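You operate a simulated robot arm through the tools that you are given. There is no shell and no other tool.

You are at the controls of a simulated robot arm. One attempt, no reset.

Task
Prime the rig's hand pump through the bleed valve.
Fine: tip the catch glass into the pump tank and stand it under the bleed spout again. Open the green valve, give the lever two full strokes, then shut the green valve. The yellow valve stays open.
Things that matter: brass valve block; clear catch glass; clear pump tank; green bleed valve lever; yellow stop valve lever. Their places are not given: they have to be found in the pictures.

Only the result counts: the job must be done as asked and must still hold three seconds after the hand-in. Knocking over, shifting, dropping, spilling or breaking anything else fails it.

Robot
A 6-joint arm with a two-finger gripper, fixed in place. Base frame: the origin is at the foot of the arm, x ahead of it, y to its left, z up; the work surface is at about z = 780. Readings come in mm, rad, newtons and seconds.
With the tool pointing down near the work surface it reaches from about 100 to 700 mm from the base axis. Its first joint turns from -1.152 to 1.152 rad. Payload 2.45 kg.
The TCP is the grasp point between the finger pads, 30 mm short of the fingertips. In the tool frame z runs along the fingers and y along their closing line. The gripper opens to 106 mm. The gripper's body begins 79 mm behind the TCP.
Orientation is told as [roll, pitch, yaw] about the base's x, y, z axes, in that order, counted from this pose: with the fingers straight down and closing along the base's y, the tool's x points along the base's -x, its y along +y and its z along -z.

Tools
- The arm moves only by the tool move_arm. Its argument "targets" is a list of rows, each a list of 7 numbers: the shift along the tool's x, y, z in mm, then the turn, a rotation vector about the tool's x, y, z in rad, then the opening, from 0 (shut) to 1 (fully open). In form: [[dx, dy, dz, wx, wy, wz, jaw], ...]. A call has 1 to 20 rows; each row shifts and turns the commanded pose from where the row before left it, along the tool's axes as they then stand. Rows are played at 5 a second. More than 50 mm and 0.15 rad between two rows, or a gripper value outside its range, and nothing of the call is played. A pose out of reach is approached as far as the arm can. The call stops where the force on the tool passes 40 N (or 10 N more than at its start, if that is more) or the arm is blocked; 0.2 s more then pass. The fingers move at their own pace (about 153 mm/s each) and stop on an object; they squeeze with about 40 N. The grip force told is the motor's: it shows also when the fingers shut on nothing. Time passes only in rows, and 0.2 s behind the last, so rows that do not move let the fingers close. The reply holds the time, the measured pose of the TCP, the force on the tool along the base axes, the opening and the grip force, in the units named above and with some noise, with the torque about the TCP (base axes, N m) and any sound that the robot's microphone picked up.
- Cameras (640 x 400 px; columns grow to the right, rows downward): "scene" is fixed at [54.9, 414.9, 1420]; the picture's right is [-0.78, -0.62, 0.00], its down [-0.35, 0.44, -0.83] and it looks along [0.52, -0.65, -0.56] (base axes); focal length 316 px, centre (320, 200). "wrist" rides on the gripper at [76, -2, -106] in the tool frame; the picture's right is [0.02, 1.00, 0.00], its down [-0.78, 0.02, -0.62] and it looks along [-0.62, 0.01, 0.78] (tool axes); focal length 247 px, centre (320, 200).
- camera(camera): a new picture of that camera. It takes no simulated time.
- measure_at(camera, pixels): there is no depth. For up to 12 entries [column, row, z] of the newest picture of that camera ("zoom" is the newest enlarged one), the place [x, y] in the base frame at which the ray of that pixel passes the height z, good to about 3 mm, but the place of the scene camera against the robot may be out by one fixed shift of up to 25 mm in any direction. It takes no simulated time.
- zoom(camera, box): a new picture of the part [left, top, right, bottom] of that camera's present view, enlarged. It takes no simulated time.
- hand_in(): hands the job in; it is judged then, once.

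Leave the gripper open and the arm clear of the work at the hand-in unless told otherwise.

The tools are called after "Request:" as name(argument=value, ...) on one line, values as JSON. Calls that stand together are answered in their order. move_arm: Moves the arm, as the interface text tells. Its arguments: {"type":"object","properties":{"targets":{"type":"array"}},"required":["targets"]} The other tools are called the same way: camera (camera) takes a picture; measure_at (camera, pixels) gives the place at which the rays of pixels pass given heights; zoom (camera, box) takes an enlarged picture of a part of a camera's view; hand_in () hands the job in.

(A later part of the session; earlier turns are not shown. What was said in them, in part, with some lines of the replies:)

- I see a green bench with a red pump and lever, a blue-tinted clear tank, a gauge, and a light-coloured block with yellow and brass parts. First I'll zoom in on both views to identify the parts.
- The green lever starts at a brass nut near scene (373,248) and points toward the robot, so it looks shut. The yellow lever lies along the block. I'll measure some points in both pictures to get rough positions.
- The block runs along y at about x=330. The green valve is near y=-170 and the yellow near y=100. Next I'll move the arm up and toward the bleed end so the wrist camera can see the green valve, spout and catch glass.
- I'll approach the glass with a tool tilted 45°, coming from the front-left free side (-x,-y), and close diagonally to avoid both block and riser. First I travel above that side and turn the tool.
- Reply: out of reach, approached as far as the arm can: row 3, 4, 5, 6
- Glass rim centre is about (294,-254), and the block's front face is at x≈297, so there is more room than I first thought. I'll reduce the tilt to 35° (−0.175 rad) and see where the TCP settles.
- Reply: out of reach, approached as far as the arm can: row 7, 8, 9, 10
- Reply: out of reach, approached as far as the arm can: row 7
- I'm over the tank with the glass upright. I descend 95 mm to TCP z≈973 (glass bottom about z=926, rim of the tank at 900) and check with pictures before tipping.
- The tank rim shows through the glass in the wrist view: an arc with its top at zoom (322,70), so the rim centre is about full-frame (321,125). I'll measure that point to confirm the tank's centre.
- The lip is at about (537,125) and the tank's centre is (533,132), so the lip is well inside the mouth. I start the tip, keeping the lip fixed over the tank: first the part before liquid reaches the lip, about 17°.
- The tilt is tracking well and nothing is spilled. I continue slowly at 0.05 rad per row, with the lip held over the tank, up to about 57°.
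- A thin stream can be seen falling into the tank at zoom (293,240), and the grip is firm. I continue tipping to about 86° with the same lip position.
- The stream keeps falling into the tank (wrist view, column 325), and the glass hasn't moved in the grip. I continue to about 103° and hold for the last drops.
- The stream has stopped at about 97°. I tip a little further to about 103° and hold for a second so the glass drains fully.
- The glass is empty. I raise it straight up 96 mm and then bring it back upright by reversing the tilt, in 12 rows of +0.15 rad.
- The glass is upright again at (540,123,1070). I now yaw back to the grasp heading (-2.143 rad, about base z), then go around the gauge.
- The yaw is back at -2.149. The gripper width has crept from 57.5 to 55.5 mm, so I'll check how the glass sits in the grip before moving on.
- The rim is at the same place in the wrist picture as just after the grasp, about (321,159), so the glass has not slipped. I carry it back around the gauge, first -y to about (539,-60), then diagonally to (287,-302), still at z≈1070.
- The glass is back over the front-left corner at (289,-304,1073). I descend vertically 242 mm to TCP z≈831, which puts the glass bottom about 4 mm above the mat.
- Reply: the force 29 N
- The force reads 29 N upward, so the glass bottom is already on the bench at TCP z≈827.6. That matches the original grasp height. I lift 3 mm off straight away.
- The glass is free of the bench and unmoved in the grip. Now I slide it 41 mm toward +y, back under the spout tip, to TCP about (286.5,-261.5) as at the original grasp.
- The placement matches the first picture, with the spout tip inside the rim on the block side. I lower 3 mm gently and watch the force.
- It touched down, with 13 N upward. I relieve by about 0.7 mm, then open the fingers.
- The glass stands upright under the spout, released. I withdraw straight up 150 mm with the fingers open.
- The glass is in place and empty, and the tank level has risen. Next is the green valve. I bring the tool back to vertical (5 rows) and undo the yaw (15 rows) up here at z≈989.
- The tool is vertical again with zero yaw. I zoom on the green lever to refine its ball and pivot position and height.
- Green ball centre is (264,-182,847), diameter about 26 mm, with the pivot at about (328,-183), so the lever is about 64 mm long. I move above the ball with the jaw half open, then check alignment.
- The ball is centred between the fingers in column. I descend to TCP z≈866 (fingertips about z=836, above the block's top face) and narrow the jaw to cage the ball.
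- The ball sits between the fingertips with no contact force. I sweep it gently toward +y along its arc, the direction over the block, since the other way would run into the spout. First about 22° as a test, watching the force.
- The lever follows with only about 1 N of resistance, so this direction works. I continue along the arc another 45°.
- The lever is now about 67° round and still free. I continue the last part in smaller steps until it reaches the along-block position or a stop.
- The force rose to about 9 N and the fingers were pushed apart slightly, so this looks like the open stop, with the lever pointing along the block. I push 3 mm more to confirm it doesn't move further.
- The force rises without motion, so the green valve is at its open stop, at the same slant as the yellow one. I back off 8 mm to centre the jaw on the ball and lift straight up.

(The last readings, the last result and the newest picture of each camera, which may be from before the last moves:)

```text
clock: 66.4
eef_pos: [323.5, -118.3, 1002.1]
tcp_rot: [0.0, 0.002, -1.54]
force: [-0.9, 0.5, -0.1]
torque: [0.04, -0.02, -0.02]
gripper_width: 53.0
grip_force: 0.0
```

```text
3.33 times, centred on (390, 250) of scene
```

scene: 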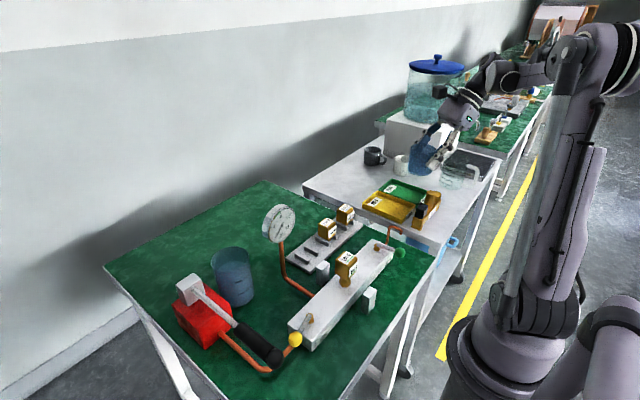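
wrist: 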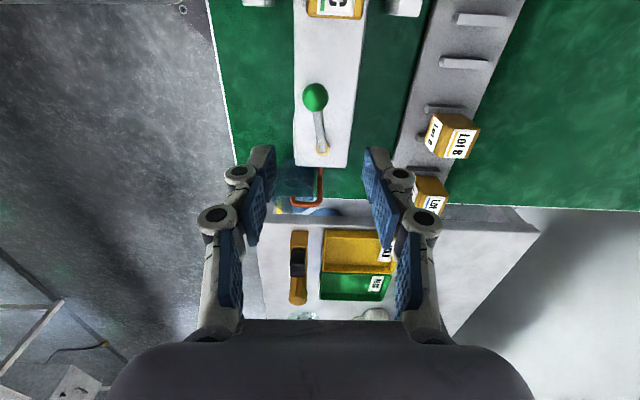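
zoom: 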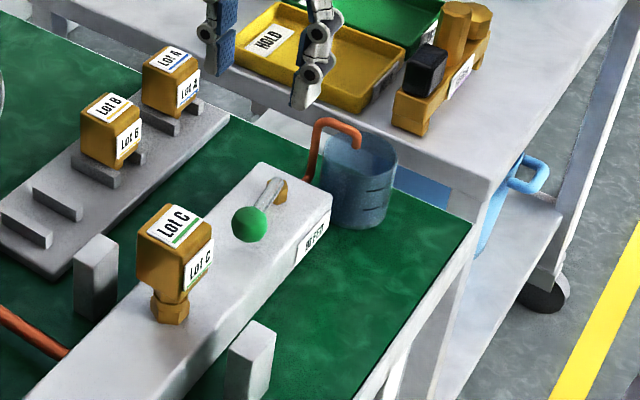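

The green valve is open and the lever lies along the block. Next is the pump lever. I undo the yaw (11 rows of -0.14) and travel at z≈1000 to above the handle at about (365,226).

Request:
move_arm(targets=[[0, 0, 0, 0, 0, -0.14, 0.6], [0, 0, 0, 0, 0, -0.14, 0.6], [0, 0, 0, 0, 0, -0.14, 0.6], [0, 0, 0, 0, 0, -0.14, 0.6], [0, 0, 0, 0, 0, -0.14, 0.6], [0, 0, 0, 0, 0, -0.14, 0.6], [0, 0, 0, 0, 0, -0.14, 0.6], [0, 0, 0, 0, 0, -0.14, 0.6], [0, 0, 0, 0, 0, -0.14, 0.6], [0, 0, 0, 0, 0, -0.14, 0.6], [0, 0, 0, 0, 0, -0.14, 0.6], [-5, 43, 0, 0, 0, 0, 0.6], [-5, 43, 0, 0, 0, 0, 0.6], [-5, 43, 0, 0, 0, 0, 0.6], [-5, 43, 0, 0, 0, 0, 0.6], [-5, 43, 0, 0, 0, 0, 0.6], [-5, 43, 0, 0, 0, 0, 0.6], [-5, 43, 0, 0, 0, 0, 0.6], [-5, 43, 0, 0, 0, 0, 0.6]])

Request:
camera(camera="wrist")

Request:
camera(camera="scene")

```text
clock: 70.4
eef_pos: [363.0, 225.7, 1001.5]
tcp_rot: [0.002, 0.0, -0.001]
force: [0.6, -0.4, 0.1]
torque: [-0.04, 0.0, 0.02]
gripper_width: 63.5
grip_force: 0.0
```

```text
taken
```

wrist: 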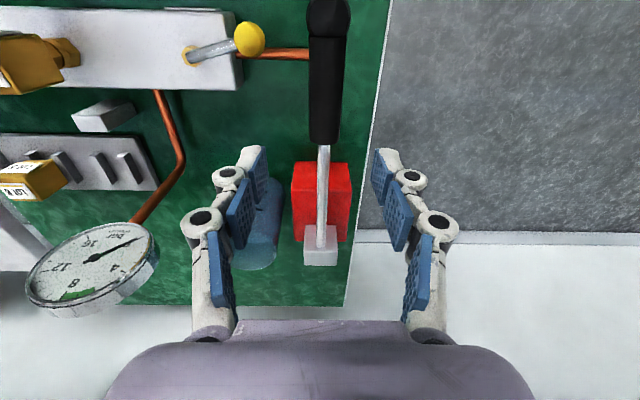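

```text
taken
```

scene: 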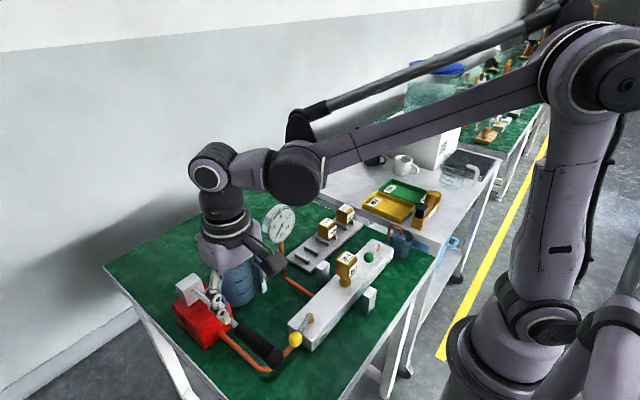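

The handle runs along y≈227 at z≈901, with its junction to the rod at x≈387 and tip at x≈290. I descend over it at x≈364 to TCP z≈915 with the jaw at 63 mm.

Request:
move_arm(targets=[[0, 1.5, 28.8, 0, 0, 0, 0.6], [0, 0, 28.8, 0, 0, 0, 0.6], [0, 0, 28.8, 0, 0, 0, 0.6]])

Request:
camera(camera="wrist")

Request:
zoom(camera="scene", box=[150, 240, 330, 380])

```text
clock: 71.2
eef_pos: [363.5, 228.1, 914.6]
tcp_rot: [0.001, 0.002, 0.0]
force: [-0.3, -0.5, -0.1]
torque: [0.0, 0.01, 0.01]
gripper_width: 63.5
grip_force: 0.0
```

```text
taken
```

wrist: 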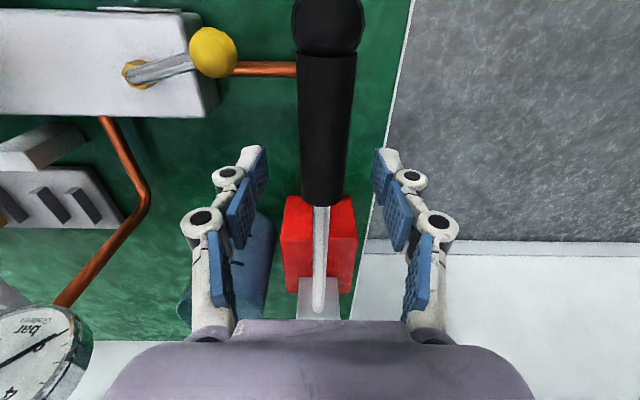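

```text
2.86 times, centred on (240, 310) of scene
```

zoom: 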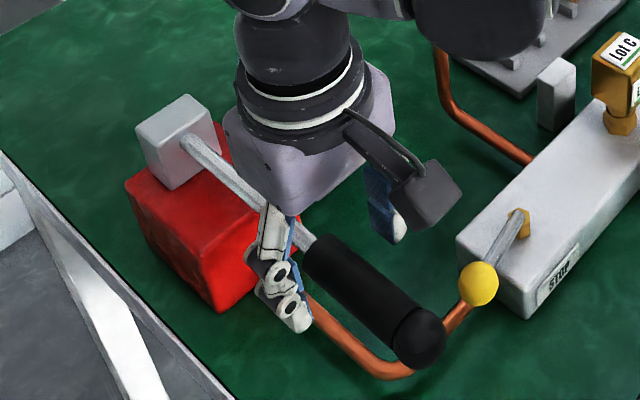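

The handle sits between the fingers. I close the gripper on it.

Request:
move_arm(targets=[[0, 0, 0, 0, 0, 0, 0.35], [0, 0, 0, 0, 0, 0, 0.15], [0, 0, 0, 0, 0, 0, 0.1], [0, 0, 0, 0, 0, 0, 0.1]])

Request:
zoom(camera="scene", box=[150, 240, 330, 380])

```text
clock: 72.2
eef_pos: [363.9, 229.6, 915.4]
tcp_rot: [0.006, 0.0, 0.003]
force: [2.9, 17.4, -4.3]
torque: [0.49, 0.33, -0.06]
gripper_width: 27.0
grip_force: 45.2
```

```text
2.86 times, centred on (240, 310) of scene
```

zoom: 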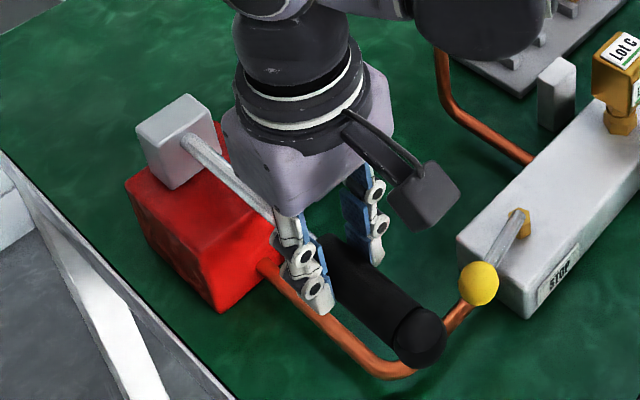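

The handle is gripped (27 mm wide), with a 17 N side load because my y is about 1.7 mm off. I shift +y by 1.7 mm to relieve it.

Request:
move_arm(targets=[[0, 1.0, 0, 0, 0, 0, 0.1], [0, 0.7, 0, 0, 0, 0, 0.1]])

```text
clock: 72.8
eef_pos: [364.9, 230.4, 915.1]
tcp_rot: [0.004, -0.001, 0.001]
force: [6.8, 14.2, 2.4]
torque: [0.45, 0.41, 0.13]
gripper_width: 26.8
grip_force: 45.3
```

The side force fell to about 14 N. I nudge another 2 mm in +y and re-read.

Request:
move_arm(targets=[[0, 1.0, 0, 0, 0, 0, 0.1], [0, 1.0, 0, 0, 0, 0, 0.1], [0, 0, 0, 0, 0, 0, 0.1]])

```text
clock: 73.6
eef_pos: [363.4, 229.7, 916.0]
tcp_rot: [-0.002, -0.002, -0.001]
force: [11.7, 0.2, 8.5]
torque: [-0.07, -0.31, 0.07]
gripper_width: 26.9
grip_force: 44.6
```

Side force is zero now. I test the lever's travel with a small upward move of about 0.06 rad along its arc, to learn whether it's already at the top.

Request:
move_arm(targets=[[-0.9, 0, -5.55, 0, 0.03, 0, 0.1], [-0.9, 0, -5.55, 0, 0.03, 0, 0.1]])

```text
clock: 74.2
eef_pos: [366.0, 229.6, 925.0]
tcp_rot: [-0.002, 0.059, -0.002]
force: [12.9, -8.2, 0.9]
torque: [-0.17, -1.04, 0.03]
gripper_width: 26.9
grip_force: 44.9
```

The lever moved up freely by about 9 mm, so it wasn't at the top. I keep raising it along the arc in steps, checking force.

Request:
move_arm(targets=[[-2.2, 0, -9.2, 0, 0.05, 0, 0.1], [-2.2, 0, -9.2, 0, 0.05, 0, 0.1]])

```text
clock: 74.8
eef_pos: [370.5, 229.7, 943.2]
tcp_rot: [0.0, 0.161, -0.001]
force: [3.5, -9.6, -0.2]
torque: [-0.45, -0.51, -0.08]
gripper_width: 27.2
grip_force: 44.3
```

It's still free, now at z=943. I continue upward in 0.05 rad steps.

Request:
move_arm(targets=[[-1.7, -0.5, -9.2, 0, 0.05, 0, 0.1], [-1.7, -0.5, -9.2, 0, 0.05, 0, 0.1], [-1.7, 0, -9.2, 0, 0.05, 0, 0.1]])

Request:
zoom(camera="scene", box=[150, 220, 330, 380])

```text
clock: 75.6
eef_pos: [380.8, 230.1, 970.0]
tcp_rot: [0.001, 0.314, 0.002]
force: [-13.7, -8.8, -6.9]
torque: [-0.21, 1.57, 0.01]
gripper_width: 26.9
grip_force: 45.1
```

```text
2.50 times, centred on (240, 300) of scene
```

zoom: 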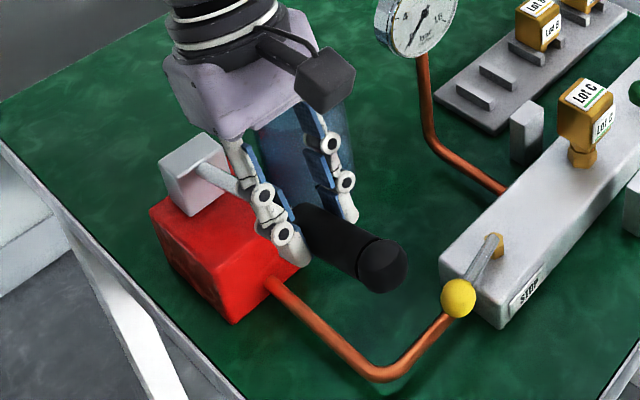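

The lever has risen about 18° and there's now roughly 10 N of resistance. I continue in smaller steps, relieving the axial load, to find the upper stop.

Request:
move_arm(targets=[[0.2, 0.5, -7.2, 0, 0.04, 0, 0.1], [-0.8, 0.3, -7.2, 0, 0.04, 0, 0.1]])

```text
clock: 76.2
eef_pos: [387.1, 230.2, 984.6]
tcp_rot: [0.0, 0.392, 0.0]
force: [-6.8, -14.1, -5.6]
torque: [-0.36, 0.87, 0.3]
gripper_width: 26.9
grip_force: 45.3
```

It's still moving (z=985) with steady low resistance. I continue upward.

Request:
move_arm(targets=[[-0.6, -0.7, -7.2, 0, 0.04, 0, 0.1], [-1.0, -0.5, -7.2, 0, 0.04, 0, 0.1], [-1.0, 0, -7.2, 0, 0.04, 0, 0.1]])

Request:
zoom(camera="scene", box=[150, 200, 330, 360])

```text
clock: 77.0
eef_pos: [398.5, 229.1, 1000.0]
tcp_rot: [0.002, 0.493, -0.005]
force: [-2.0, -30.2, -11.1]
torque: [-0.37, 1.27, 0.59]
gripper_width: 27.2
grip_force: 44.9
out of reach, approached as far as the arm can: row 3
```

```text
2.50 times, centred on (240, 280) of scene
```

zoom: 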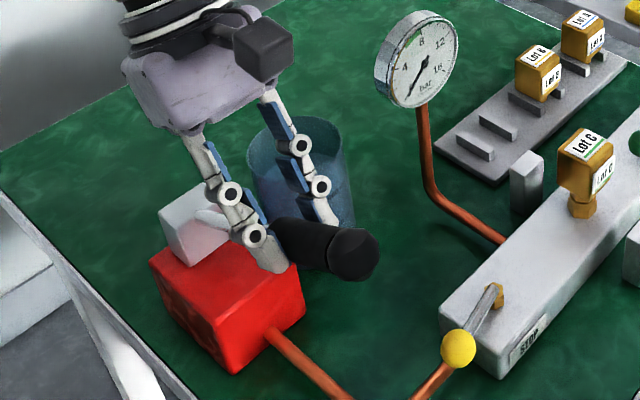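

The wrist reached its tilt limit (row 3), so I'll let the handle turn inside the pads instead of tilting further. First I relieve the -30 N side load by shifting +y, and rotate the tool back about the grip point by 0.2 rad to see if the pads allow the slip.

Request:
move_arm(targets=[[0, 1.0, 0, 0, 0, 0, 0.1], [0, 0.8, 0, 0, 0, 0, 0.1], [0.7, 0, 0, 0, -0.05, 0, 0.1], [0.7, 0, 0, 0, -0.05, 0, 0.1]])

```text
clock: 78.0
eef_pos: [395.9, 229.6, 1004.5]
tcp_rot: [-0.013, 0.412, -0.007]
force: [-3.0, -37.2, -9.1]
torque: [-0.73, 1.39, 0.53]
gripper_width: 27.1
grip_force: 45.1
```

The side force is now -37 N, so I should shift the other way. I move -y by 3 mm in small steps.

Request:
move_arm(targets=[[0, -1.0, 0, 0, 0, 0, 0.1], [0, -1.0, 0, 0, 0, 0, 0.1], [0, -1.0, 0, 0, 0, 0, 0.1], [0, 0, 0, 0, 0, 0, 0.1]])

```text
clock: 79.0
eef_pos: [395.7, 230.2, 1001.9]
tcp_rot: [-0.004, 0.406, -0.004]
force: [-0.4, -21.3, 3.4]
torque: [-0.64, -0.68, 0.1]
gripper_width: 27.0
grip_force: 44.6
```

That brought the side load to -21 N. Another 2.5 mm in -y.

Request:
move_arm(targets=[[0, -1.0, 0, 0, 0, 0, 0.1], [0, -1.0, 0, 0, 0, 0, 0.1], [0, -0.5, 0, 0, 0, 0, 0.1], [0, 0, 0, 0, 0, 0, 0.1]])

Request:
camera(camera="wrist")

Request:
zoom(camera="scene", box=[150, 200, 330, 360])

```text
clock: 80.0
eef_pos: [395.6, 230.2, 1002.1]
tcp_rot: [0.005, 0.409, 0.002]
force: [3.5, -5.4, 1.5]
torque: [-0.33, -0.79, 0.01]
gripper_width: 27.0
grip_force: 44.9
```

```text
taken
```

wrist: 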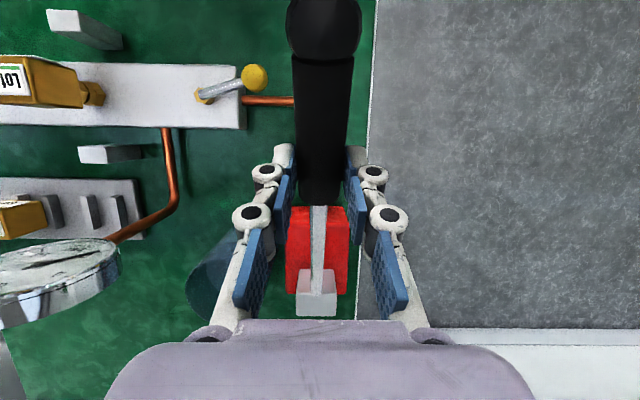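

```text
2.50 times, centred on (240, 280) of scene
```

zoom: 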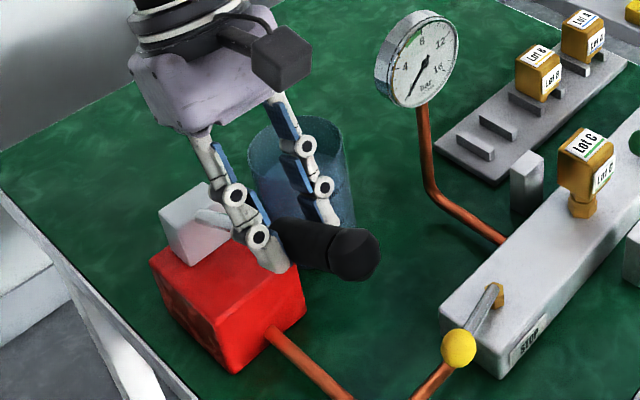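

Loads are now small (about 5 N), and the pads do let the handle turn. I continue upward about 5° with constant tool tilt, in two rows.

Request:
move_arm(targets=[[-1.65, 0, -7.75, 0, 0, 0, 0.1], [-1.65, 0, -7.75, 0, 0, 0, 0.1]])

```text
clock: 80.6
eef_pos: [402.9, 229.2, 1015.2]
tcp_rot: [0.004, 0.41, 0.003]
force: [-3.4, 0.3, -9.8]
torque: [-0.08, 1.44, -0.11]
gripper_width: 27.4
grip_force: 44.9
```

It's still free (z=1015). Another 5° up.

Request:
move_arm(targets=[[-2.35, 0, -7.55, 0, 0, 0, 0.1], [-2.35, 0, -7.55, 0, 0, 0, 0.1]])

```text
clock: 81.2
eef_pos: [415.8, 228.7, 1027.3]
tcp_rot: [0.001, 0.408, 0.001]
force: [0.4, 0.7, 0.0]
torque: [0.0, 0.03, 0.01]
gripper_width: 10.2
grip_force: 0.1
```

The gripper closed to 10 mm, so the handle slipped out of the grip. I look right away.

Request:
camera(camera="wrist")

Request:
zoom(camera="scene", box=[150, 200, 330, 360])

```text
taken
```

wrist: 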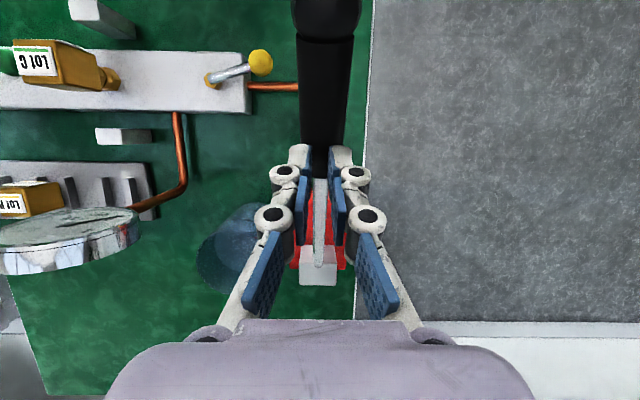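

```text
2.50 times, centred on (240, 280) of scene
```

zoom: 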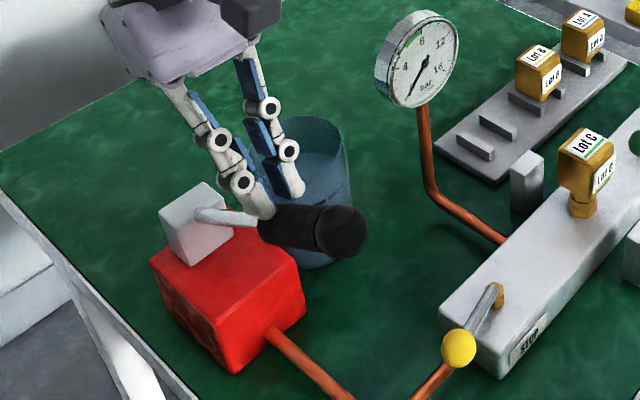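

The lever stayed up and the fingers slid off near the rod. From the scene picture the handle tip is at about 36° above level, which is very likely the upper stop. I raise the gripper clear by 40 mm, open it, and bring the tool back to vertical so I can take a better grip nearer the tip.

Request:
move_arm(targets=[[8, 0, -18.4, 0, 0, 0, 0.1], [8, 0, -18.4, 0, 0, 0, 0.1], [0, 0, 0, 0, -0.136, 0, 0.4], [0, 0, 0, 0, -0.136, 0, 0.6], [0, 0, 0, 0, -0.136, 0, 0.6]])

Request:
camera(camera="wrist")

Request:
camera(camera="scene")

```text
clock: 82.4
eef_pos: [415.0, 228.5, 1067.7]
tcp_rot: [0.003, -0.002, 0.0]
force: [-0.3, 0.6, -0.3]
torque: [0.02, 0.0, 0.0]
gripper_width: 63.7
grip_force: 0.1
```

```text
taken
```

wrist: 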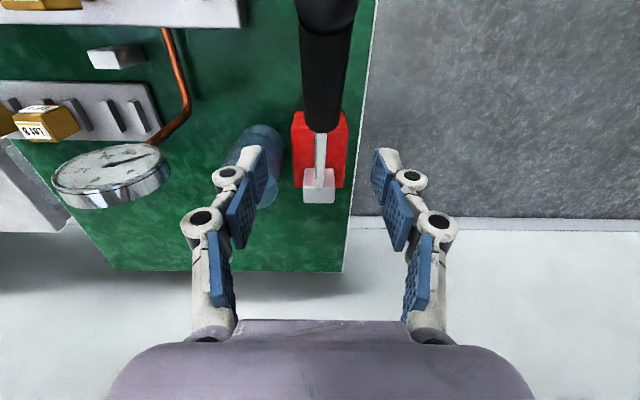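

```text
taken
```

scene: 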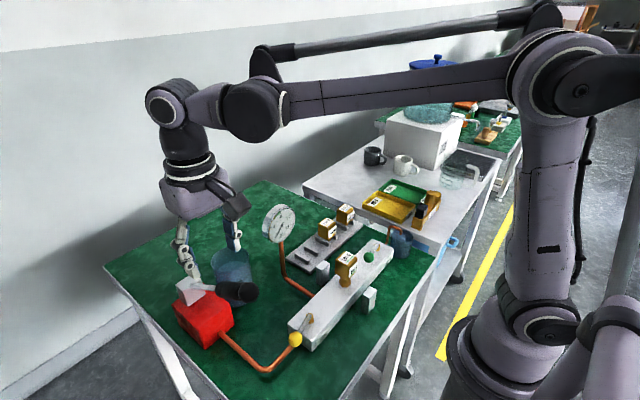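

Re-estimating from the wrist view, the lever is about 36.5° up, and a point 200 mm from the pivot is at (383,229.5,1007). I move over it and descend with an open jaw to TCP z≈1025.

Request:
move_arm(targets=[[31.8, 1, 0, 0, 0, 0, 0.6], [0, 0, 21.4, 0, 0, 0, 0.6], [0, 0, 21.4, 0, 0, 0, 0.6]])

Request:
camera(camera="wrist")

Request:
zoom(camera="scene", box=[150, 200, 330, 360])

```text
clock: 83.2
eef_pos: [383.4, 228.9, 1025.0]
tcp_rot: [0.002, 0.001, 0.0]
force: [0.1, -0.4, -0.5]
torque: [-0.02, 0.0, 0.01]
gripper_width: 63.7
grip_force: 0.1
```

```text
taken
```

wrist: 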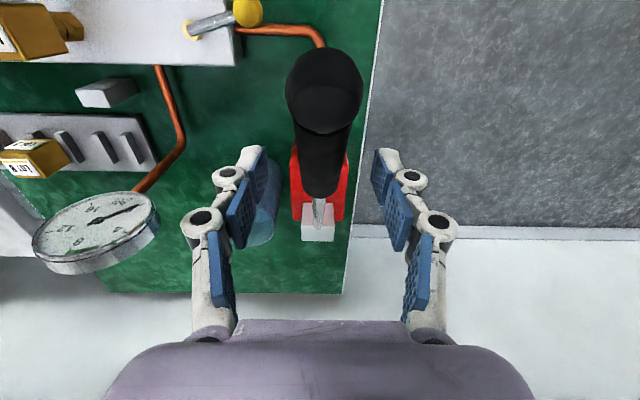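

```text
2.50 times, centred on (240, 280) of scene
```

zoom: 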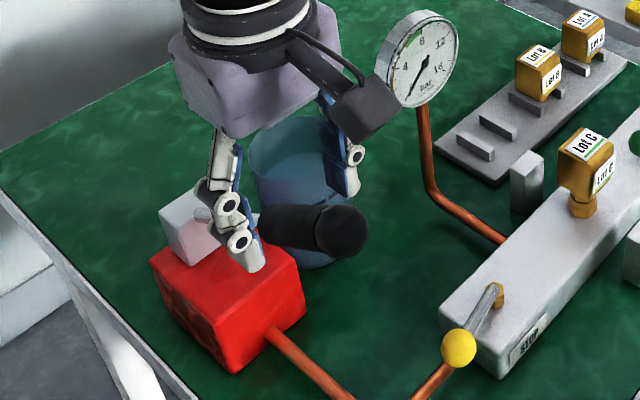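

The handle lies between the fingers, so I close.

Request:
move_arm(targets=[[0, 0.6, 0, 0, 0, 0, 0.35], [0, 0, 0, 0, 0, 0, 0.15], [0, 0, 0, 0, 0, 0, 0.1], [0, 0, 0, 0, 0, 0, 0.1]])

Request:
zoom(camera="scene", box=[150, 200, 330, 360])

```text
clock: 84.2
eef_pos: [384.1, 230.1, 1025.0]
tcp_rot: [0.002, 0.001, 0.0]
force: [0.2, -1.5, -1.7]
torque: [-0.08, 0.25, 0.03]
gripper_width: 27.2
grip_force: 45.1
```

```text
2.50 times, centred on (240, 280) of scene
```

zoom: 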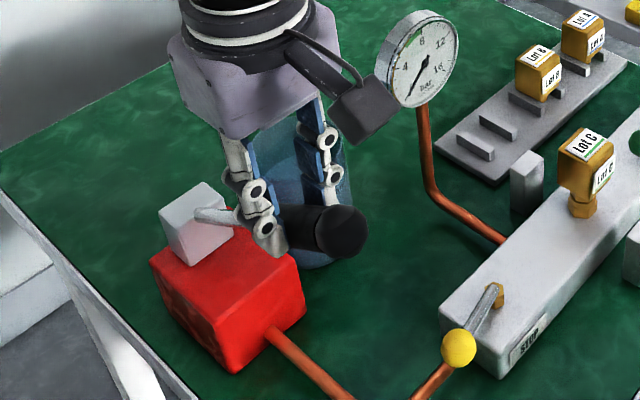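

The grip is good: 27 mm, with almost no side load. I check the top stop by nudging about 5 mm up along the arc.

Request:
move_arm(targets=[[-1.5, 0, -2.0, 0, 0, 0, 0.1], [-1.5, 0, -2.0, 0, 0, 0, 0.1]])

```text
clock: 84.8
eef_pos: [386.0, 229.2, 1028.8]
tcp_rot: [0.002, 0.005, -0.001]
force: [-4.8, -2.9, -8.1]
torque: [-0.09, 1.44, 0.02]
gripper_width: 27.4
grip_force: 45.5
```

It moved 4 mm with 8 N. I try another 6 mm to see whether the force climbs, which would mean a stop, or it moves freely.

Request:
move_arm(targets=[[-1.9, 0, -2.4, 0, 0, 0, 0.1], [-1.9, 0, -2.4, 0, 0, 0, 0.1]])

Request:
zoom(camera="scene", box=[150, 200, 330, 360])

```text
clock: 85.4
eef_pos: [387.9, 230.0, 1032.7]
tcp_rot: [-0.002, 0.006, 0.0]
force: [-19.1, -7.4, -32.0]
torque: [-0.15, 0.29, 0.03]
gripper_width: 27.5
grip_force: 44.9
```

```text
2.50 times, centred on (240, 280) of scene
```

zoom: 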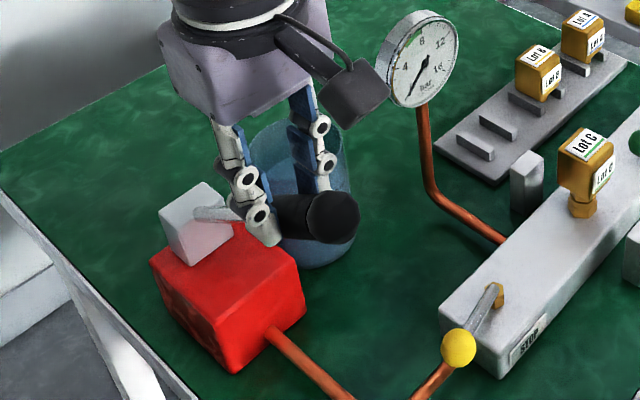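

37 N along the arc: that's the upper stop, about 39° above level. Now the first down-stroke, following the arc (pivot (544,888), radius 200). I do the first part and check loads.

Request:
move_arm(targets=[[8.4, 0, 11.2, 0, 0, 0, 0.1], [9.4, 0, 14.7, 0, 0, 0, 0.1], [8.1, 0, 15.5, 0, 0, 0, 0.1]])

```text
clock: 86.2
eef_pos: [365.8, 230.2, 991.7]
tcp_rot: [0.001, -0.005, -0.004]
force: [15.4, -7.1, 0.0]
torque: [-0.14, -1.68, 0.09]
gripper_width: 27.5
grip_force: 45.2
```

The lever is coming down smoothly. There's a 15 N axial pull, so I trim x by 1.5 mm and y by -0.7 mm and continue down.

Request:
move_arm(targets=[[5.1, -0.7, 16.1, 0, 0, 0, 0.1], [5.3, 0, 16.6, 0, 0, 0, 0.1], [3.8, 0, 17.1, 0, 0, 0, 0.1]])

```text
clock: 87.0
eef_pos: [349.9, 229.9, 942.4]
tcp_rot: [0.001, -0.002, -0.001]
force: [11.1, -2.3, 6.0]
torque: [-0.08, -1.63, 0.0]
gripper_width: 27.6
grip_force: 45.2
```

The lever is now about 10° above level. I continue past the original rest angle, which was about 4°, and watch for a stop there.

Request:
move_arm(targets=[[1.2, 0, 17.3, 0, 0, 0, 0.1], [0.8, 0, 10.4, 0, 0, 0, 0.1], [0.2, 0, 8, 0, 0, 0, 0.1]])

Request:
zoom(camera="scene", box=[150, 230, 330, 390])

```text
clock: 87.8
eef_pos: [345.3, 229.8, 907.8]
tcp_rot: [0.001, 0.005, 0.0]
force: [1.2, -3.5, 34.0]
torque: [-0.07, 0.08, 0.02]
gripper_width: 26.8
grip_force: 44.6
```

```text
2.50 times, centred on (240, 310) of scene
```

zoom: 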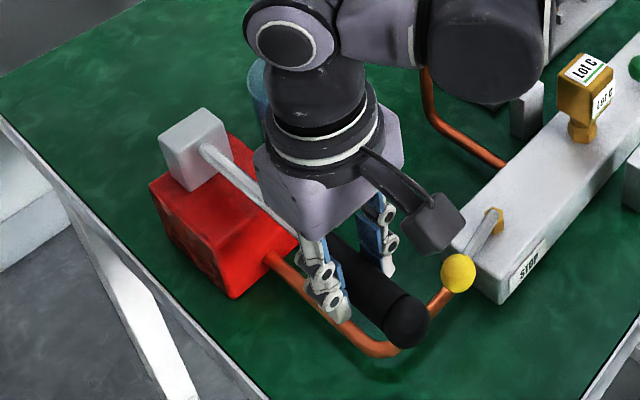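

34 N upward: this is the lower stop, and the handle is exactly where it was at the start, so rest equals bottom. One full stroke (up and down) is done. I check the catch glass and gauge before the second.

Request:
zoom(camera="scene", box=[360, 210, 440, 270])

Request:
zoom(camera="scene", box=[255, 195, 315, 250])

```text
6.67 times, centred on (400, 240) of scene
```

zoom: 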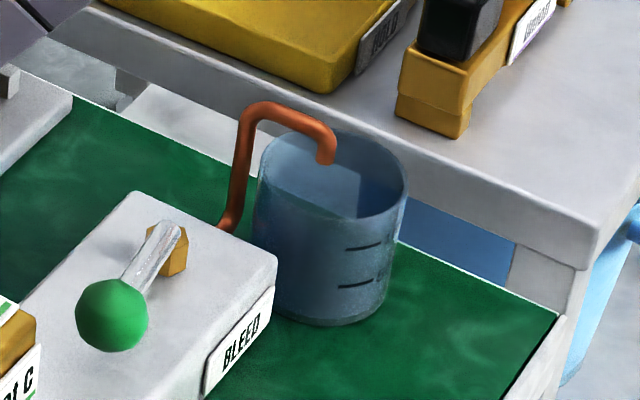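

```text
7.27 times, centred on (285, 222) of scene
```

zoom: 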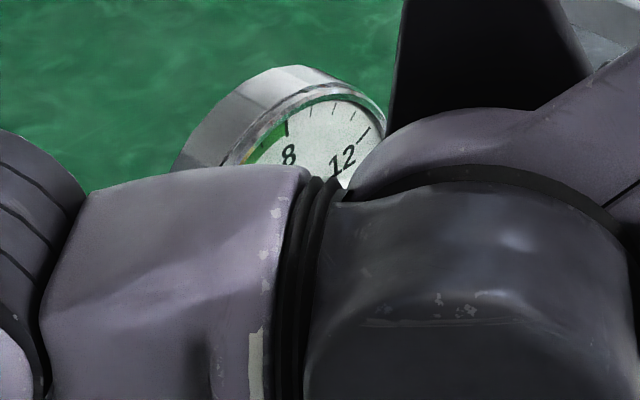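

The glass and spout look undisturbed. Now the second stroke: raise along the arc with the same grip, first three steps.

Request:
move_arm(targets=[[-2.1, 0, -19, 0, 0, 0, 0.1], [-3.4, 0, -17, 0, 0, 0, 0.1], [-4.9, 0, -16.7, 0, 0, 0, 0.1]])

```text
clock: 88.6
eef_pos: [355.8, 229.8, 959.5]
tcp_rot: [0.0, 0.008, 0.0]
force: [-11.9, -7.2, -6.1]
torque: [-0.12, 1.53, 0.01]
gripper_width: 26.8
grip_force: 45.3
```

It's following well (z=959). I continue up, trimming x slightly.

Request:
move_arm(targets=[[-5.2, -0.7, -16.1, 0, 0, 0, 0.1], [-7.5, 0, -15.6, 0, 0, 0, 0.1], [-8.9, 0, -14.8, 0, 0, 0, 0.1]])

```text
clock: 89.4
eef_pos: [378.2, 230.2, 1007.0]
tcp_rot: [0.001, 0.003, -0.001]
force: [-10.3, -4.6, -6.6]
torque: [-0.12, 1.55, 0.03]
gripper_width: 26.3
grip_force: 44.7
```

Now at about 34°. I make the last steps up to the top stop.

Request:
move_arm(targets=[[-4.8, -0.4, -7, 0, 0, 0, 0.1], [-4.8, 0, -7, 0, 0, 0, 0.1], [-2.0, 0, -2.6, 0, 0, 0, 0.1]])

```text
clock: 90.1
eef_pos: [386.1, 229.3, 1018.8]
tcp_rot: [0.0, 0.009, 0.001]
force: [-2.5, 1.2, -4.7]
torque: [-0.06, -0.41, -0.14]
gripper_width: 27.0
grip_force: 44.8
stopped in row 3: the force on the tool passed its limit at 45 N (the readings are from after the stop); the commanded pose is now the measured one
```

The top stop was reached: the force limit tripped at 45 N in the last row and the lever is still firmly held. Now the second down-stroke, first half.

Request:
move_arm(targets=[[7.9, 0, 12, 0, 0, 0, 0.1], [9.1, 0, 14.9, 0, 0, 0, 0.1], [7.2, 0, 15.6, 0, 0, 0, 0.1], [6.0, 0, 16.2, 0, 0, 0, 0.1]])

```text
clock: 91.1
eef_pos: [358.1, 230.9, 960.7]
tcp_rot: [0.005, 0.003, -0.001]
force: [15.4, 6.8, 2.8]
torque: [0.12, -1.49, -0.13]
gripper_width: 26.9
grip_force: 45.4
```

The second down-stroke is following smoothly (z=961). I continue to the lower stop, trimming x by about 1.5 mm.

Request:
move_arm(targets=[[3.5, 0.5, 16.7, 0, 0, 0, 0.1], [3.3, 0, 17.1, 0, 0, 0, 0.1], [1.8, 0, 14, 0, 0, 0, 0.1]])

```text
clock: 91.9
eef_pos: [347.9, 230.4, 912.5]
tcp_rot: [0.0, 0.006, 0.002]
force: [13.3, -0.6, 6.7]
torque: [-0.03, -1.47, -0.08]
gripper_width: 26.7
grip_force: 45.2
```

Close to the bottom (z=912.5). I go down in small steps until the stop is felt.

Request:
move_arm(targets=[[-0.8, 0, 3, 0, 0, 0, 0.1], [0, 0, 3, 0, 0, 0, 0.1], [0, 0, 3, 0, 0, 0, 0.1]])

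Request:
zoom(camera="scene", box=[360, 210, 440, 270])

```text
clock: 92.7
eef_pos: [346.4, 229.7, 904.9]
tcp_rot: [-0.001, 0.013, 0.003]
force: [0.7, -7.9, 33.6]
torque: [-0.15, 0.1, -0.08]
gripper_width: 26.5
grip_force: 45.0
```

```text
6.67 times, centred on (400, 240) of scene
```

zoom: 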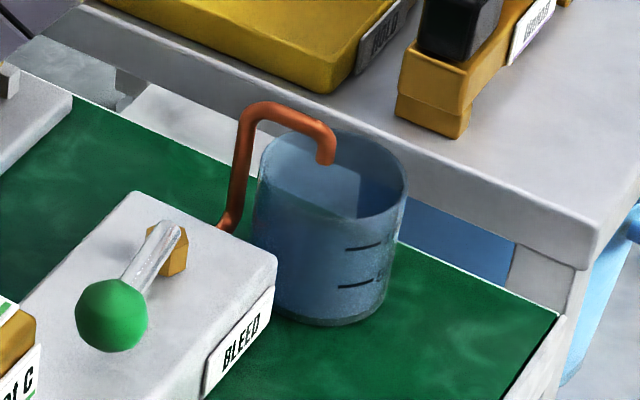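

Lower stop again, with 33.6 N. That is the second full stroke. I relieve the load, open the jaw and rise clear of the handle.

Request:
move_arm(targets=[[0, 0, -2.5, 0, 0, 0, 0.1], [0, 0, 0, 0, 0, 0, 0.35], [0, 0, 0, 0, 0, 0, 0.6], [0, 0, 0, 0, 0, 0, 0.6], [0, 0, -25, 0, 0, 0, 0.6], [0, 0, -35, 0, 0, 0, 0.6], [0, 0, -40, 0, 0, 0, 0.6]])

Request:
camera(camera="wrist")

Request:
camera(camera="scene")

```text
clock: 94.3
eef_pos: [349.6, 229.4, 1005.6]
tcp_rot: [-0.001, 0.01, 0.001]
force: [-0.1, -0.1, -0.4]
torque: [-0.02, 0.01, 0.03]
gripper_width: 63.8
grip_force: 0.1
```

```text
taken
```

wrist: 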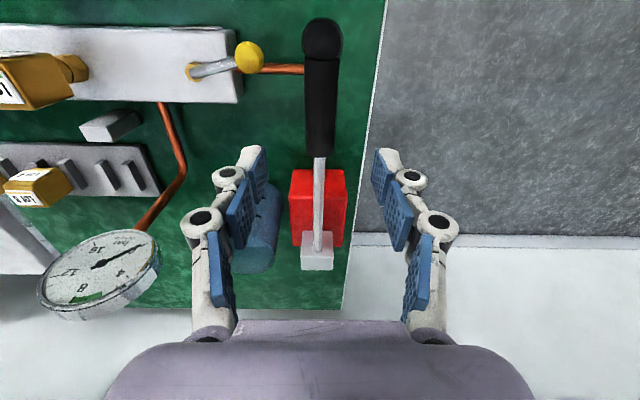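

```text
taken
```

scene: 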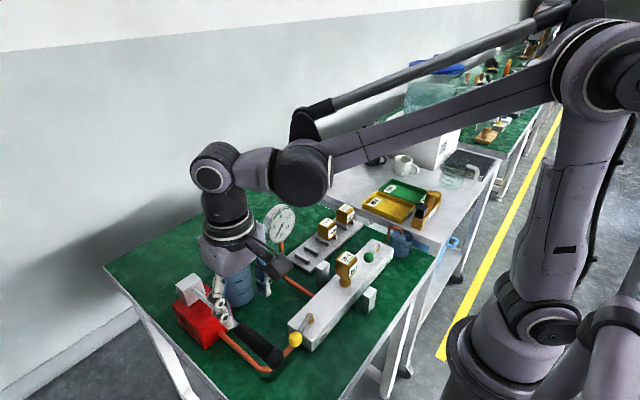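

The handle is back at rest and the yellow lever is untouched. Next I shut the green valve: travel to above its ball at about (317,-120,1005) and yaw the tool by +1.4 rad about tool z.

Request:
move_arm(targets=[[4.1, -43.7, 0, 0, 0, 0, 0.5], [4.1, -43.7, 0, 0, 0, 0, 0.5], [4.1, -43.7, 0, 0, 0, 0, 0.5], [4.1, -43.7, 0, 0, 0, 0, 0.5], [4.1, -43.7, 0, 0, 0, 0, 0.5], [4.1, -43.7, 0, 0, 0, 0, 0.5], [4.1, -43.7, 0, 0, 0, 0, 0.5], [4.1, -43.7, 0, 0, 0, 0, 0.5], [0, 0, 0, 0, 0, 0.14, 0.5], [0, 0, 0, 0, 0, 0.14, 0.5], [0, 0, 0, 0, 0, 0.14, 0.5], [0, 0, 0, 0, 0, 0.14, 0.5], [0, 0, 0, 0, 0, 0.14, 0.5], [0, 0, 0, 0, 0, 0.14, 0.5], [0, 0, 0, 0, 0, 0.14, 0.5], [0, 0, 0, 0, 0, 0.14, 0.5], [0, 0, 0, 0, 0, 0.14, 0.5], [0, 0, 0, 0, 0, 0.14, 0.5]])

Request:
camera(camera="wrist")

Request:
zoom(camera="scene", box=[320, 190, 460, 310])

```text
clock: 98.1
eef_pos: [317.6, -119.8, 1004.7]
tcp_rot: [-0.008, 0.002, -1.401]
force: [0.5, 0.8, 0.0]
torque: [0.02, 0.01, 0.02]
gripper_width: 52.9
grip_force: 0.1
```

```text
taken
```

wrist: 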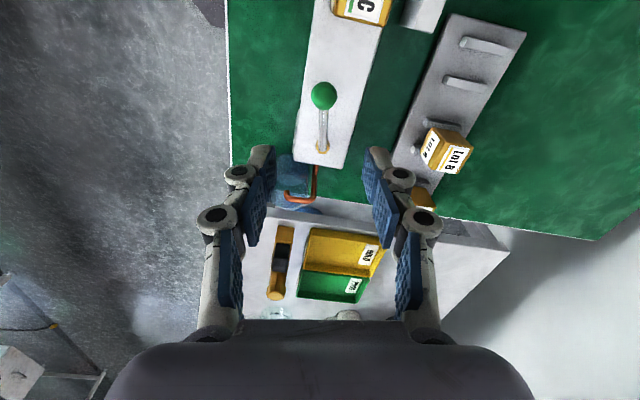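

```text
3.33 times, centred on (390, 250) of scene
```

zoom: 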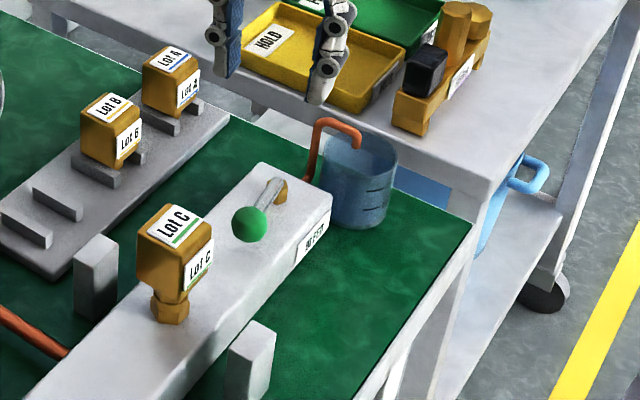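

I measure the green ball's place (pixel (323,95)) and its pivot from here before descending.

Request:
measure_at(camera="wrist", pixels=[[323, 95, 847], [322, 149, 835], [323, 112, 847]])

Request:
zoom(camera="wrist", box=[250, 60, 400, 180])

```text
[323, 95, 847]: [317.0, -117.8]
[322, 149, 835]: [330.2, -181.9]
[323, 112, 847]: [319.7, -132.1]
```

```text
3.33 times, centred on (325, 120) of wrist
```

zoom: 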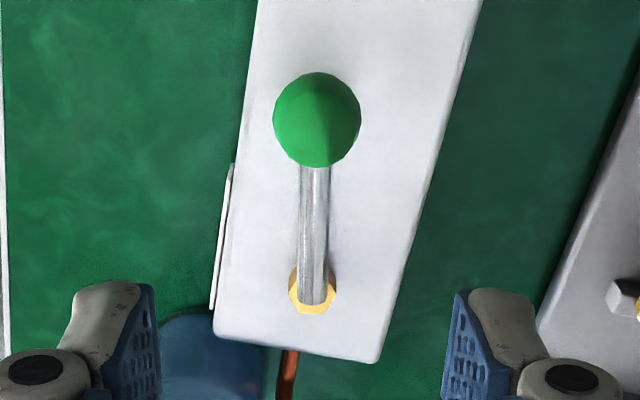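

The lever is exactly aligned with the tool, and the ball is at (317,-118), right under the jaw. I descend to z≈866 and cage the ball.

Request:
move_arm(targets=[[1.5, 0, 35, 0, 0, 0, 0.5], [0, 0, 35, 0, 0, 0, 0.5], [0, 0, 35, 0, 0, 0, 0.5], [0, 0, 33.5, 0, 0, 0, 0.5], [0, 0, 0, 0, 0, 0, 0.4], [0, 0, 0, 0, 0, 0, 0.32], [0, 0, 0, 0, 0, 0, 0.32]])

Request:
camera(camera="wrist")

```text
clock: 99.7
eef_pos: [315.5, -117.9, 868.1]
tcp_rot: [-0.01, 0.001, -1.4]
force: [-1.2, -0.6, -1.0]
torque: [0.01, 0.01, -0.01]
gripper_width: 33.9
grip_force: 0.1
```

```text
taken
```

wrist: 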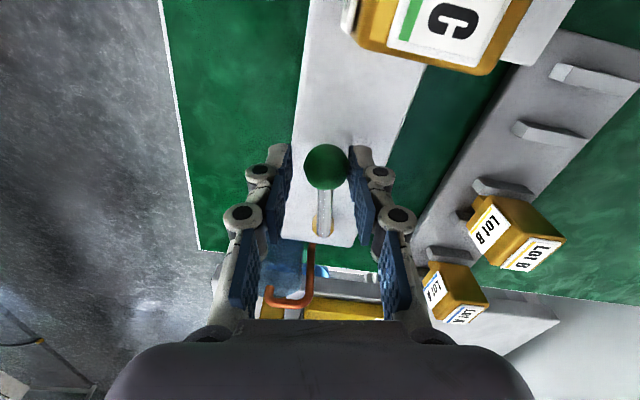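

The ball is caged between the fingers with no load. I sweep it back along its arc toward the shut position, 8 rows first.

Request:
move_arm(targets=[[-0.55, -8.36, 0, 0, 0, -0.131, 0.32], [-0.55, -8.36, 0, 0, 0, -0.131, 0.32], [-0.55, -8.36, 0, 0, 0, -0.131, 0.32], [-0.55, -8.36, 0, 0, 0, -0.131, 0.32], [-0.55, -8.36, 0, 0, 0, -0.131, 0.32], [-0.55, -8.36, 0, 0, 0, -0.131, 0.32], [-0.55, -8.36, 0, 0, 0, -0.131, 0.32], [-0.55, -8.36, 0, 0, 0, -0.131, 0.32]])

Request:
camera(camera="wrist")

Request:
zoom(camera="scene", box=[340, 180, 460, 280])

```text
clock: 101.5
eef_pos: [265.4, -160.2, 867.8]
tcp_rot: [-0.002, 0.01, -0.347]
force: [1.6, -0.3, -0.2]
torque: [0.02, -0.04, 0.04]
gripper_width: 34.6
grip_force: 0.6
```

```text
taken
```

wrist: 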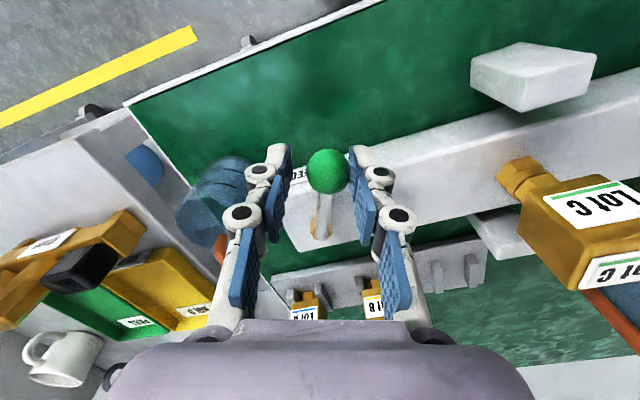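

```text
4.00 times, centred on (400, 230) of scene
```

zoom: 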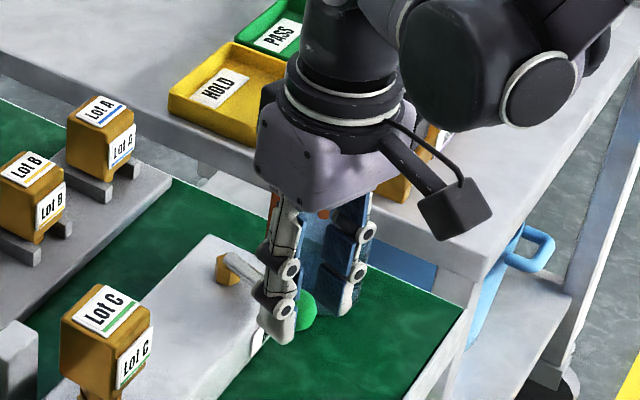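

The lever follows freely. The last part goes in smaller steps until the shut stop is felt.

Request:
move_arm(targets=[[-0.55, -8.36, 0, 0, 0, -0.131, 0.32], [-0.55, -8.36, 0, 0, 0, -0.131, 0.32], [-0.2, -5, 0, 0, 0, -0.078, 0.32], [-0.05, -2.5, 0, 0, 0, -0.03, 0.32]])

Request:
zoom(camera="wrist", box=[220, 100, 420, 260])

```text
clock: 102.5
eef_pos: [261.6, -182.6, 867.6]
tcp_rot: [0.005, 0.009, 0.023]
force: [-1.5, 0.6, 0.8]
torque: [-0.01, 0.04, 0.03]
gripper_width: 34.4
grip_force: 0.2
```

```text
2.50 times, centred on (320, 180) of wrist
```

zoom: 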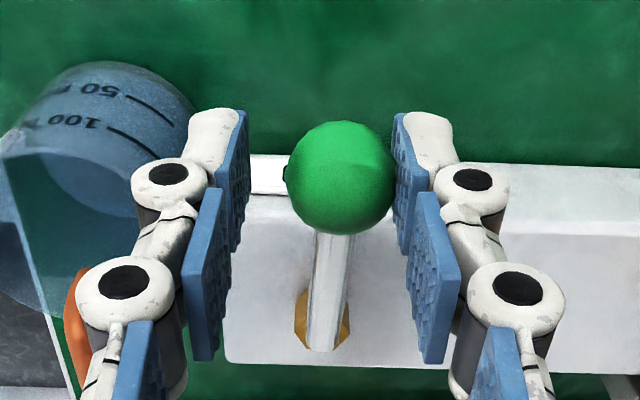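

The right finger touches the ball and it's still free, about 3–4° short. I push on in 2 mm steps.

Request:
move_arm(targets=[[0, -2, 0, 0, 0, -0.02, 0.32], [0, -2, 0, 0, 0, 0, 0.32]])

```text
clock: 103.1
eef_pos: [263.5, -188.2, 867.9]
tcp_rot: [0.001, 0.008, 0.042]
force: [-1.1, 5.5, -1.2]
torque: [0.06, 0.0, -0.04]
gripper_width: 36.9
grip_force: 1.8
```

5.5 N and the jaw is being pushed open slightly, so that should be the stop. One more 2 mm push to confirm.

Request:
move_arm(targets=[[0, -2, 0, 0, 0, 0, 0.32], [0, -1.5, 0, 0, 0, 0, 0.32]])

Request:
zoom(camera="wrist", box=[220, 100, 420, 260])

```text
clock: 103.7
eef_pos: [263.9, -190.2, 867.8]
tcp_rot: [0.005, 0.008, 0.043]
force: [-0.5, 14.4, -6.1]
torque: [0.15, -0.01, 0.07]
gripper_width: 42.3
grip_force: 6.1
```

```text
2.50 times, centred on (320, 180) of wrist
```

zoom: 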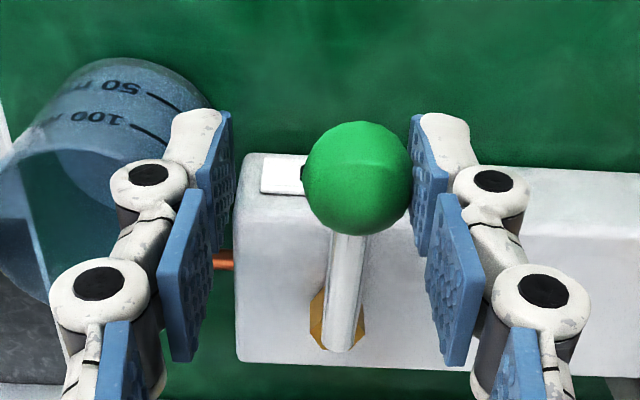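

14 N with no further motion, and the ball is back at y≈-182 as at the start, so the green valve is shut. I centre the jaw and lift clear.

Request:
move_arm(targets=[[0, 4, 0, 0, 0, 0, 0.36], [0, 4, 0, 0, 0, 0, 0.4], [0, 0, 0, 0, 0, 0, 0.45], [0, 0, -25, 0, 0, 0, 0.45], [0, 0, -35, 0, 0, 0, 0.5], [0, 0, -40, 0, 0, 0, 0.6], [0, 0, -45, 0, 0, 0, 0.8]])

Request:
camera(camera="wrist")

Request:
camera(camera="scene")

Request:
zoom(camera="scene", box=[350, 210, 450, 280])

```text
clock: 105.3
eef_pos: [264.0, -182.1, 1012.7]
tcp_rot: [0.001, 0.008, 0.042]
force: [-0.7, -0.3, 0.2]
torque: [0.01, -0.01, 0.01]
gripper_width: 84.6
grip_force: 0.0
```

```text
taken
```

wrist: 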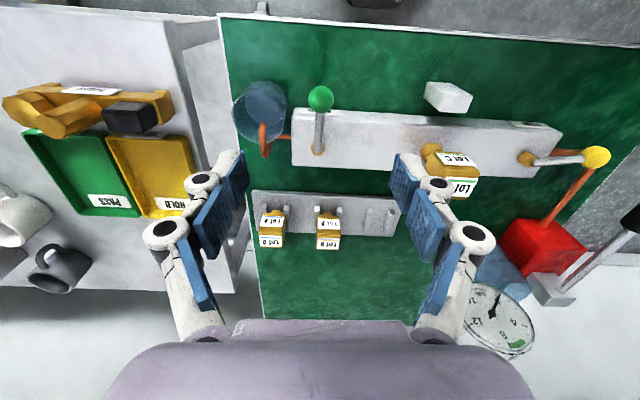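

```text
taken
```

scene: 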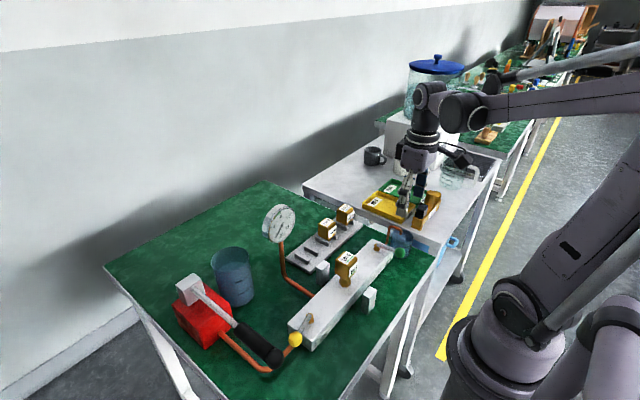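

```text
5.71 times, centred on (400, 245) of scene
```

zoom: 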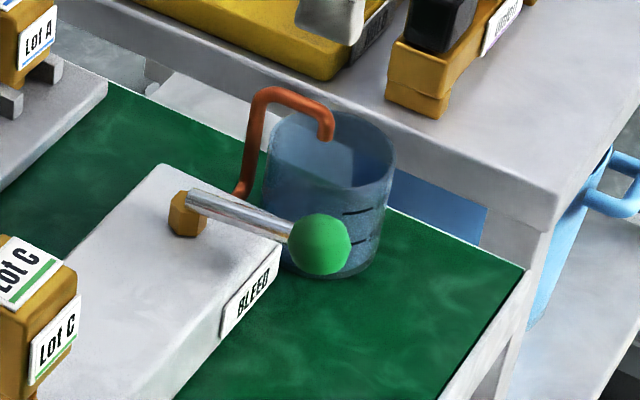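

Everything looks right: green shut, yellow still along the block, and the glass under the spout. I take closer looks at the glass contents, the gauge, the tank and the floor around them to confirm.

Request:
zoom(camera="wrist", box=[215, 65, 345, 165])

Request:
zoom(camera="wrist", box=[440, 110, 640, 360])

Request:
zoom(camera="scene", box=[160, 190, 330, 380])

```text
4.00 times, centred on (280, 115) of wrist
```

zoom: 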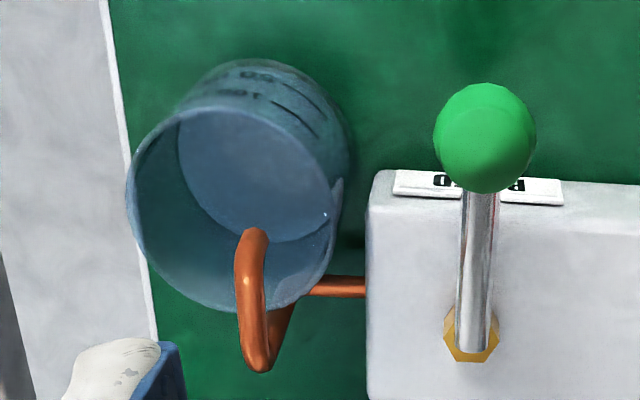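

```text
1.60 times, centred on (540, 235) of wrist
```

zoom: 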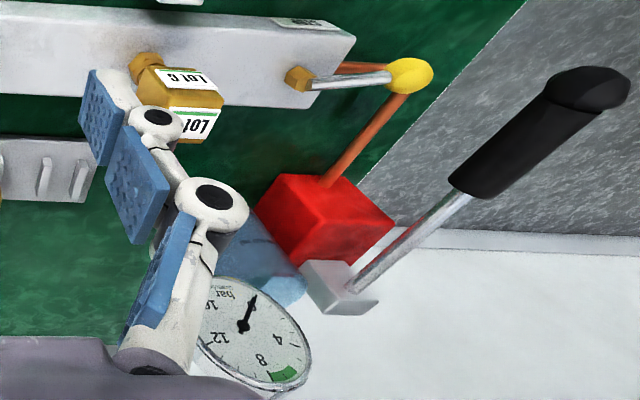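

```text
2.11 times, centred on (245, 285) of scene
```

zoom: 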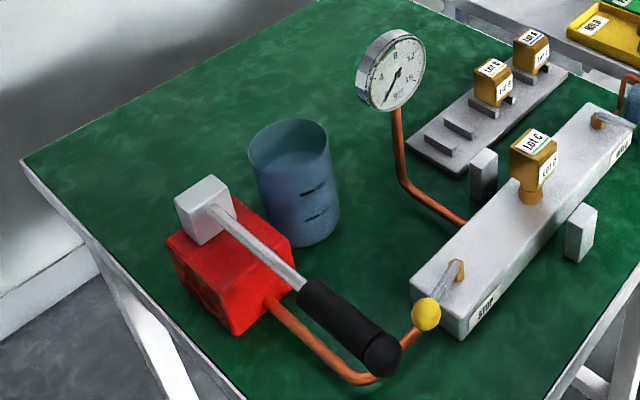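

The glass now holds a little bled liquid, the green lever is shut, the yellow lever is unchanged and the pump lever is at rest. I raise the arm well clear with the gripper fully open.

Request:
move_arm(targets=[[0, 15, -40, 0, 0, 0, 1], [0, 15, -40, 0, 0, 0, 1], [0, 15, -40, 0, 0, 0, 1], [0, 0, 0, 0, 0, 0, 1], [0, 0, 0, 0, 0, 0, 1]])

Request:
camera(camera="scene")

Request:
zoom(camera="scene", box=[350, 210, 450, 280])

```text
clock: 106.5
eef_pos: [263.2, -138.4, 1133.9]
tcp_rot: [-0.002, 0.008, 0.04]
force: [0.1, -0.2, 0.1]
torque: [-0.02, 0.01, -0.01]
gripper_width: 105.8
grip_force: 0.1
```

```text
taken
```

scene: 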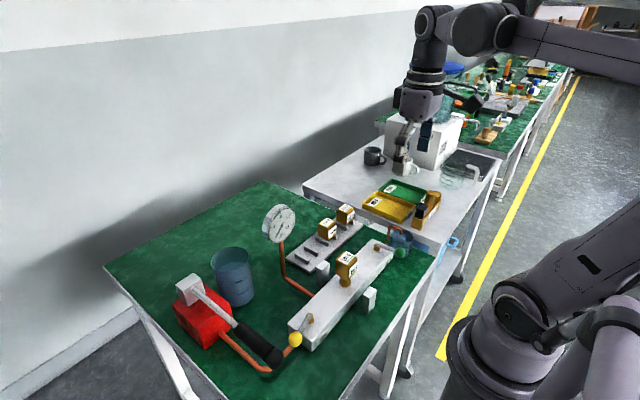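

```text
5.71 times, centred on (400, 245) of scene
```

zoom: 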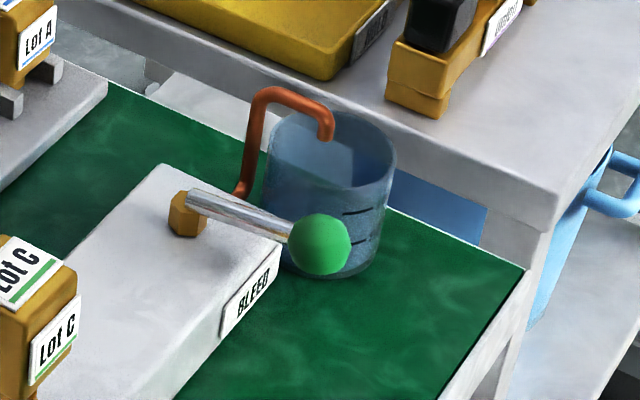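

The arm is clear at z≈1134 with the gripper open, and nothing on the bench has been moved or spilled. The glass was tipped into the tank and put back under the spout, the green valve was opened, two full strokes were given and the green valve was shut. The yellow valve stayed open throughout. I hand in.

Request:
hand_in()

```text
The job is handed in.
```

The job is handed in. Everything you asked for was carried out, but I don't have the judge's verdict.

- **Catch glass:** I tipped it into the pump tank and saw the stream fall inside the rim with no visible spill. It is empty of the old liquid and back under the bleed spout, in its original place.
- **Green valve:** I opened it to its stop before pumping and shut it to its stop afterwards.
- **Lever:** It got two full strokes, each from the bottom stop to the top stop and back. On the first lift the handle slipped out of the grip near the top, but the lever stayed up. I gripped it again and finished the stroke.
- **Result:** The catch glass now holds a little fresh liquid, so the bleed worked. The lever is back at its rest position.
- **Yellow valve:** I did not touch it, and it is still open.

The arm is clear of the bench with the gripper open.
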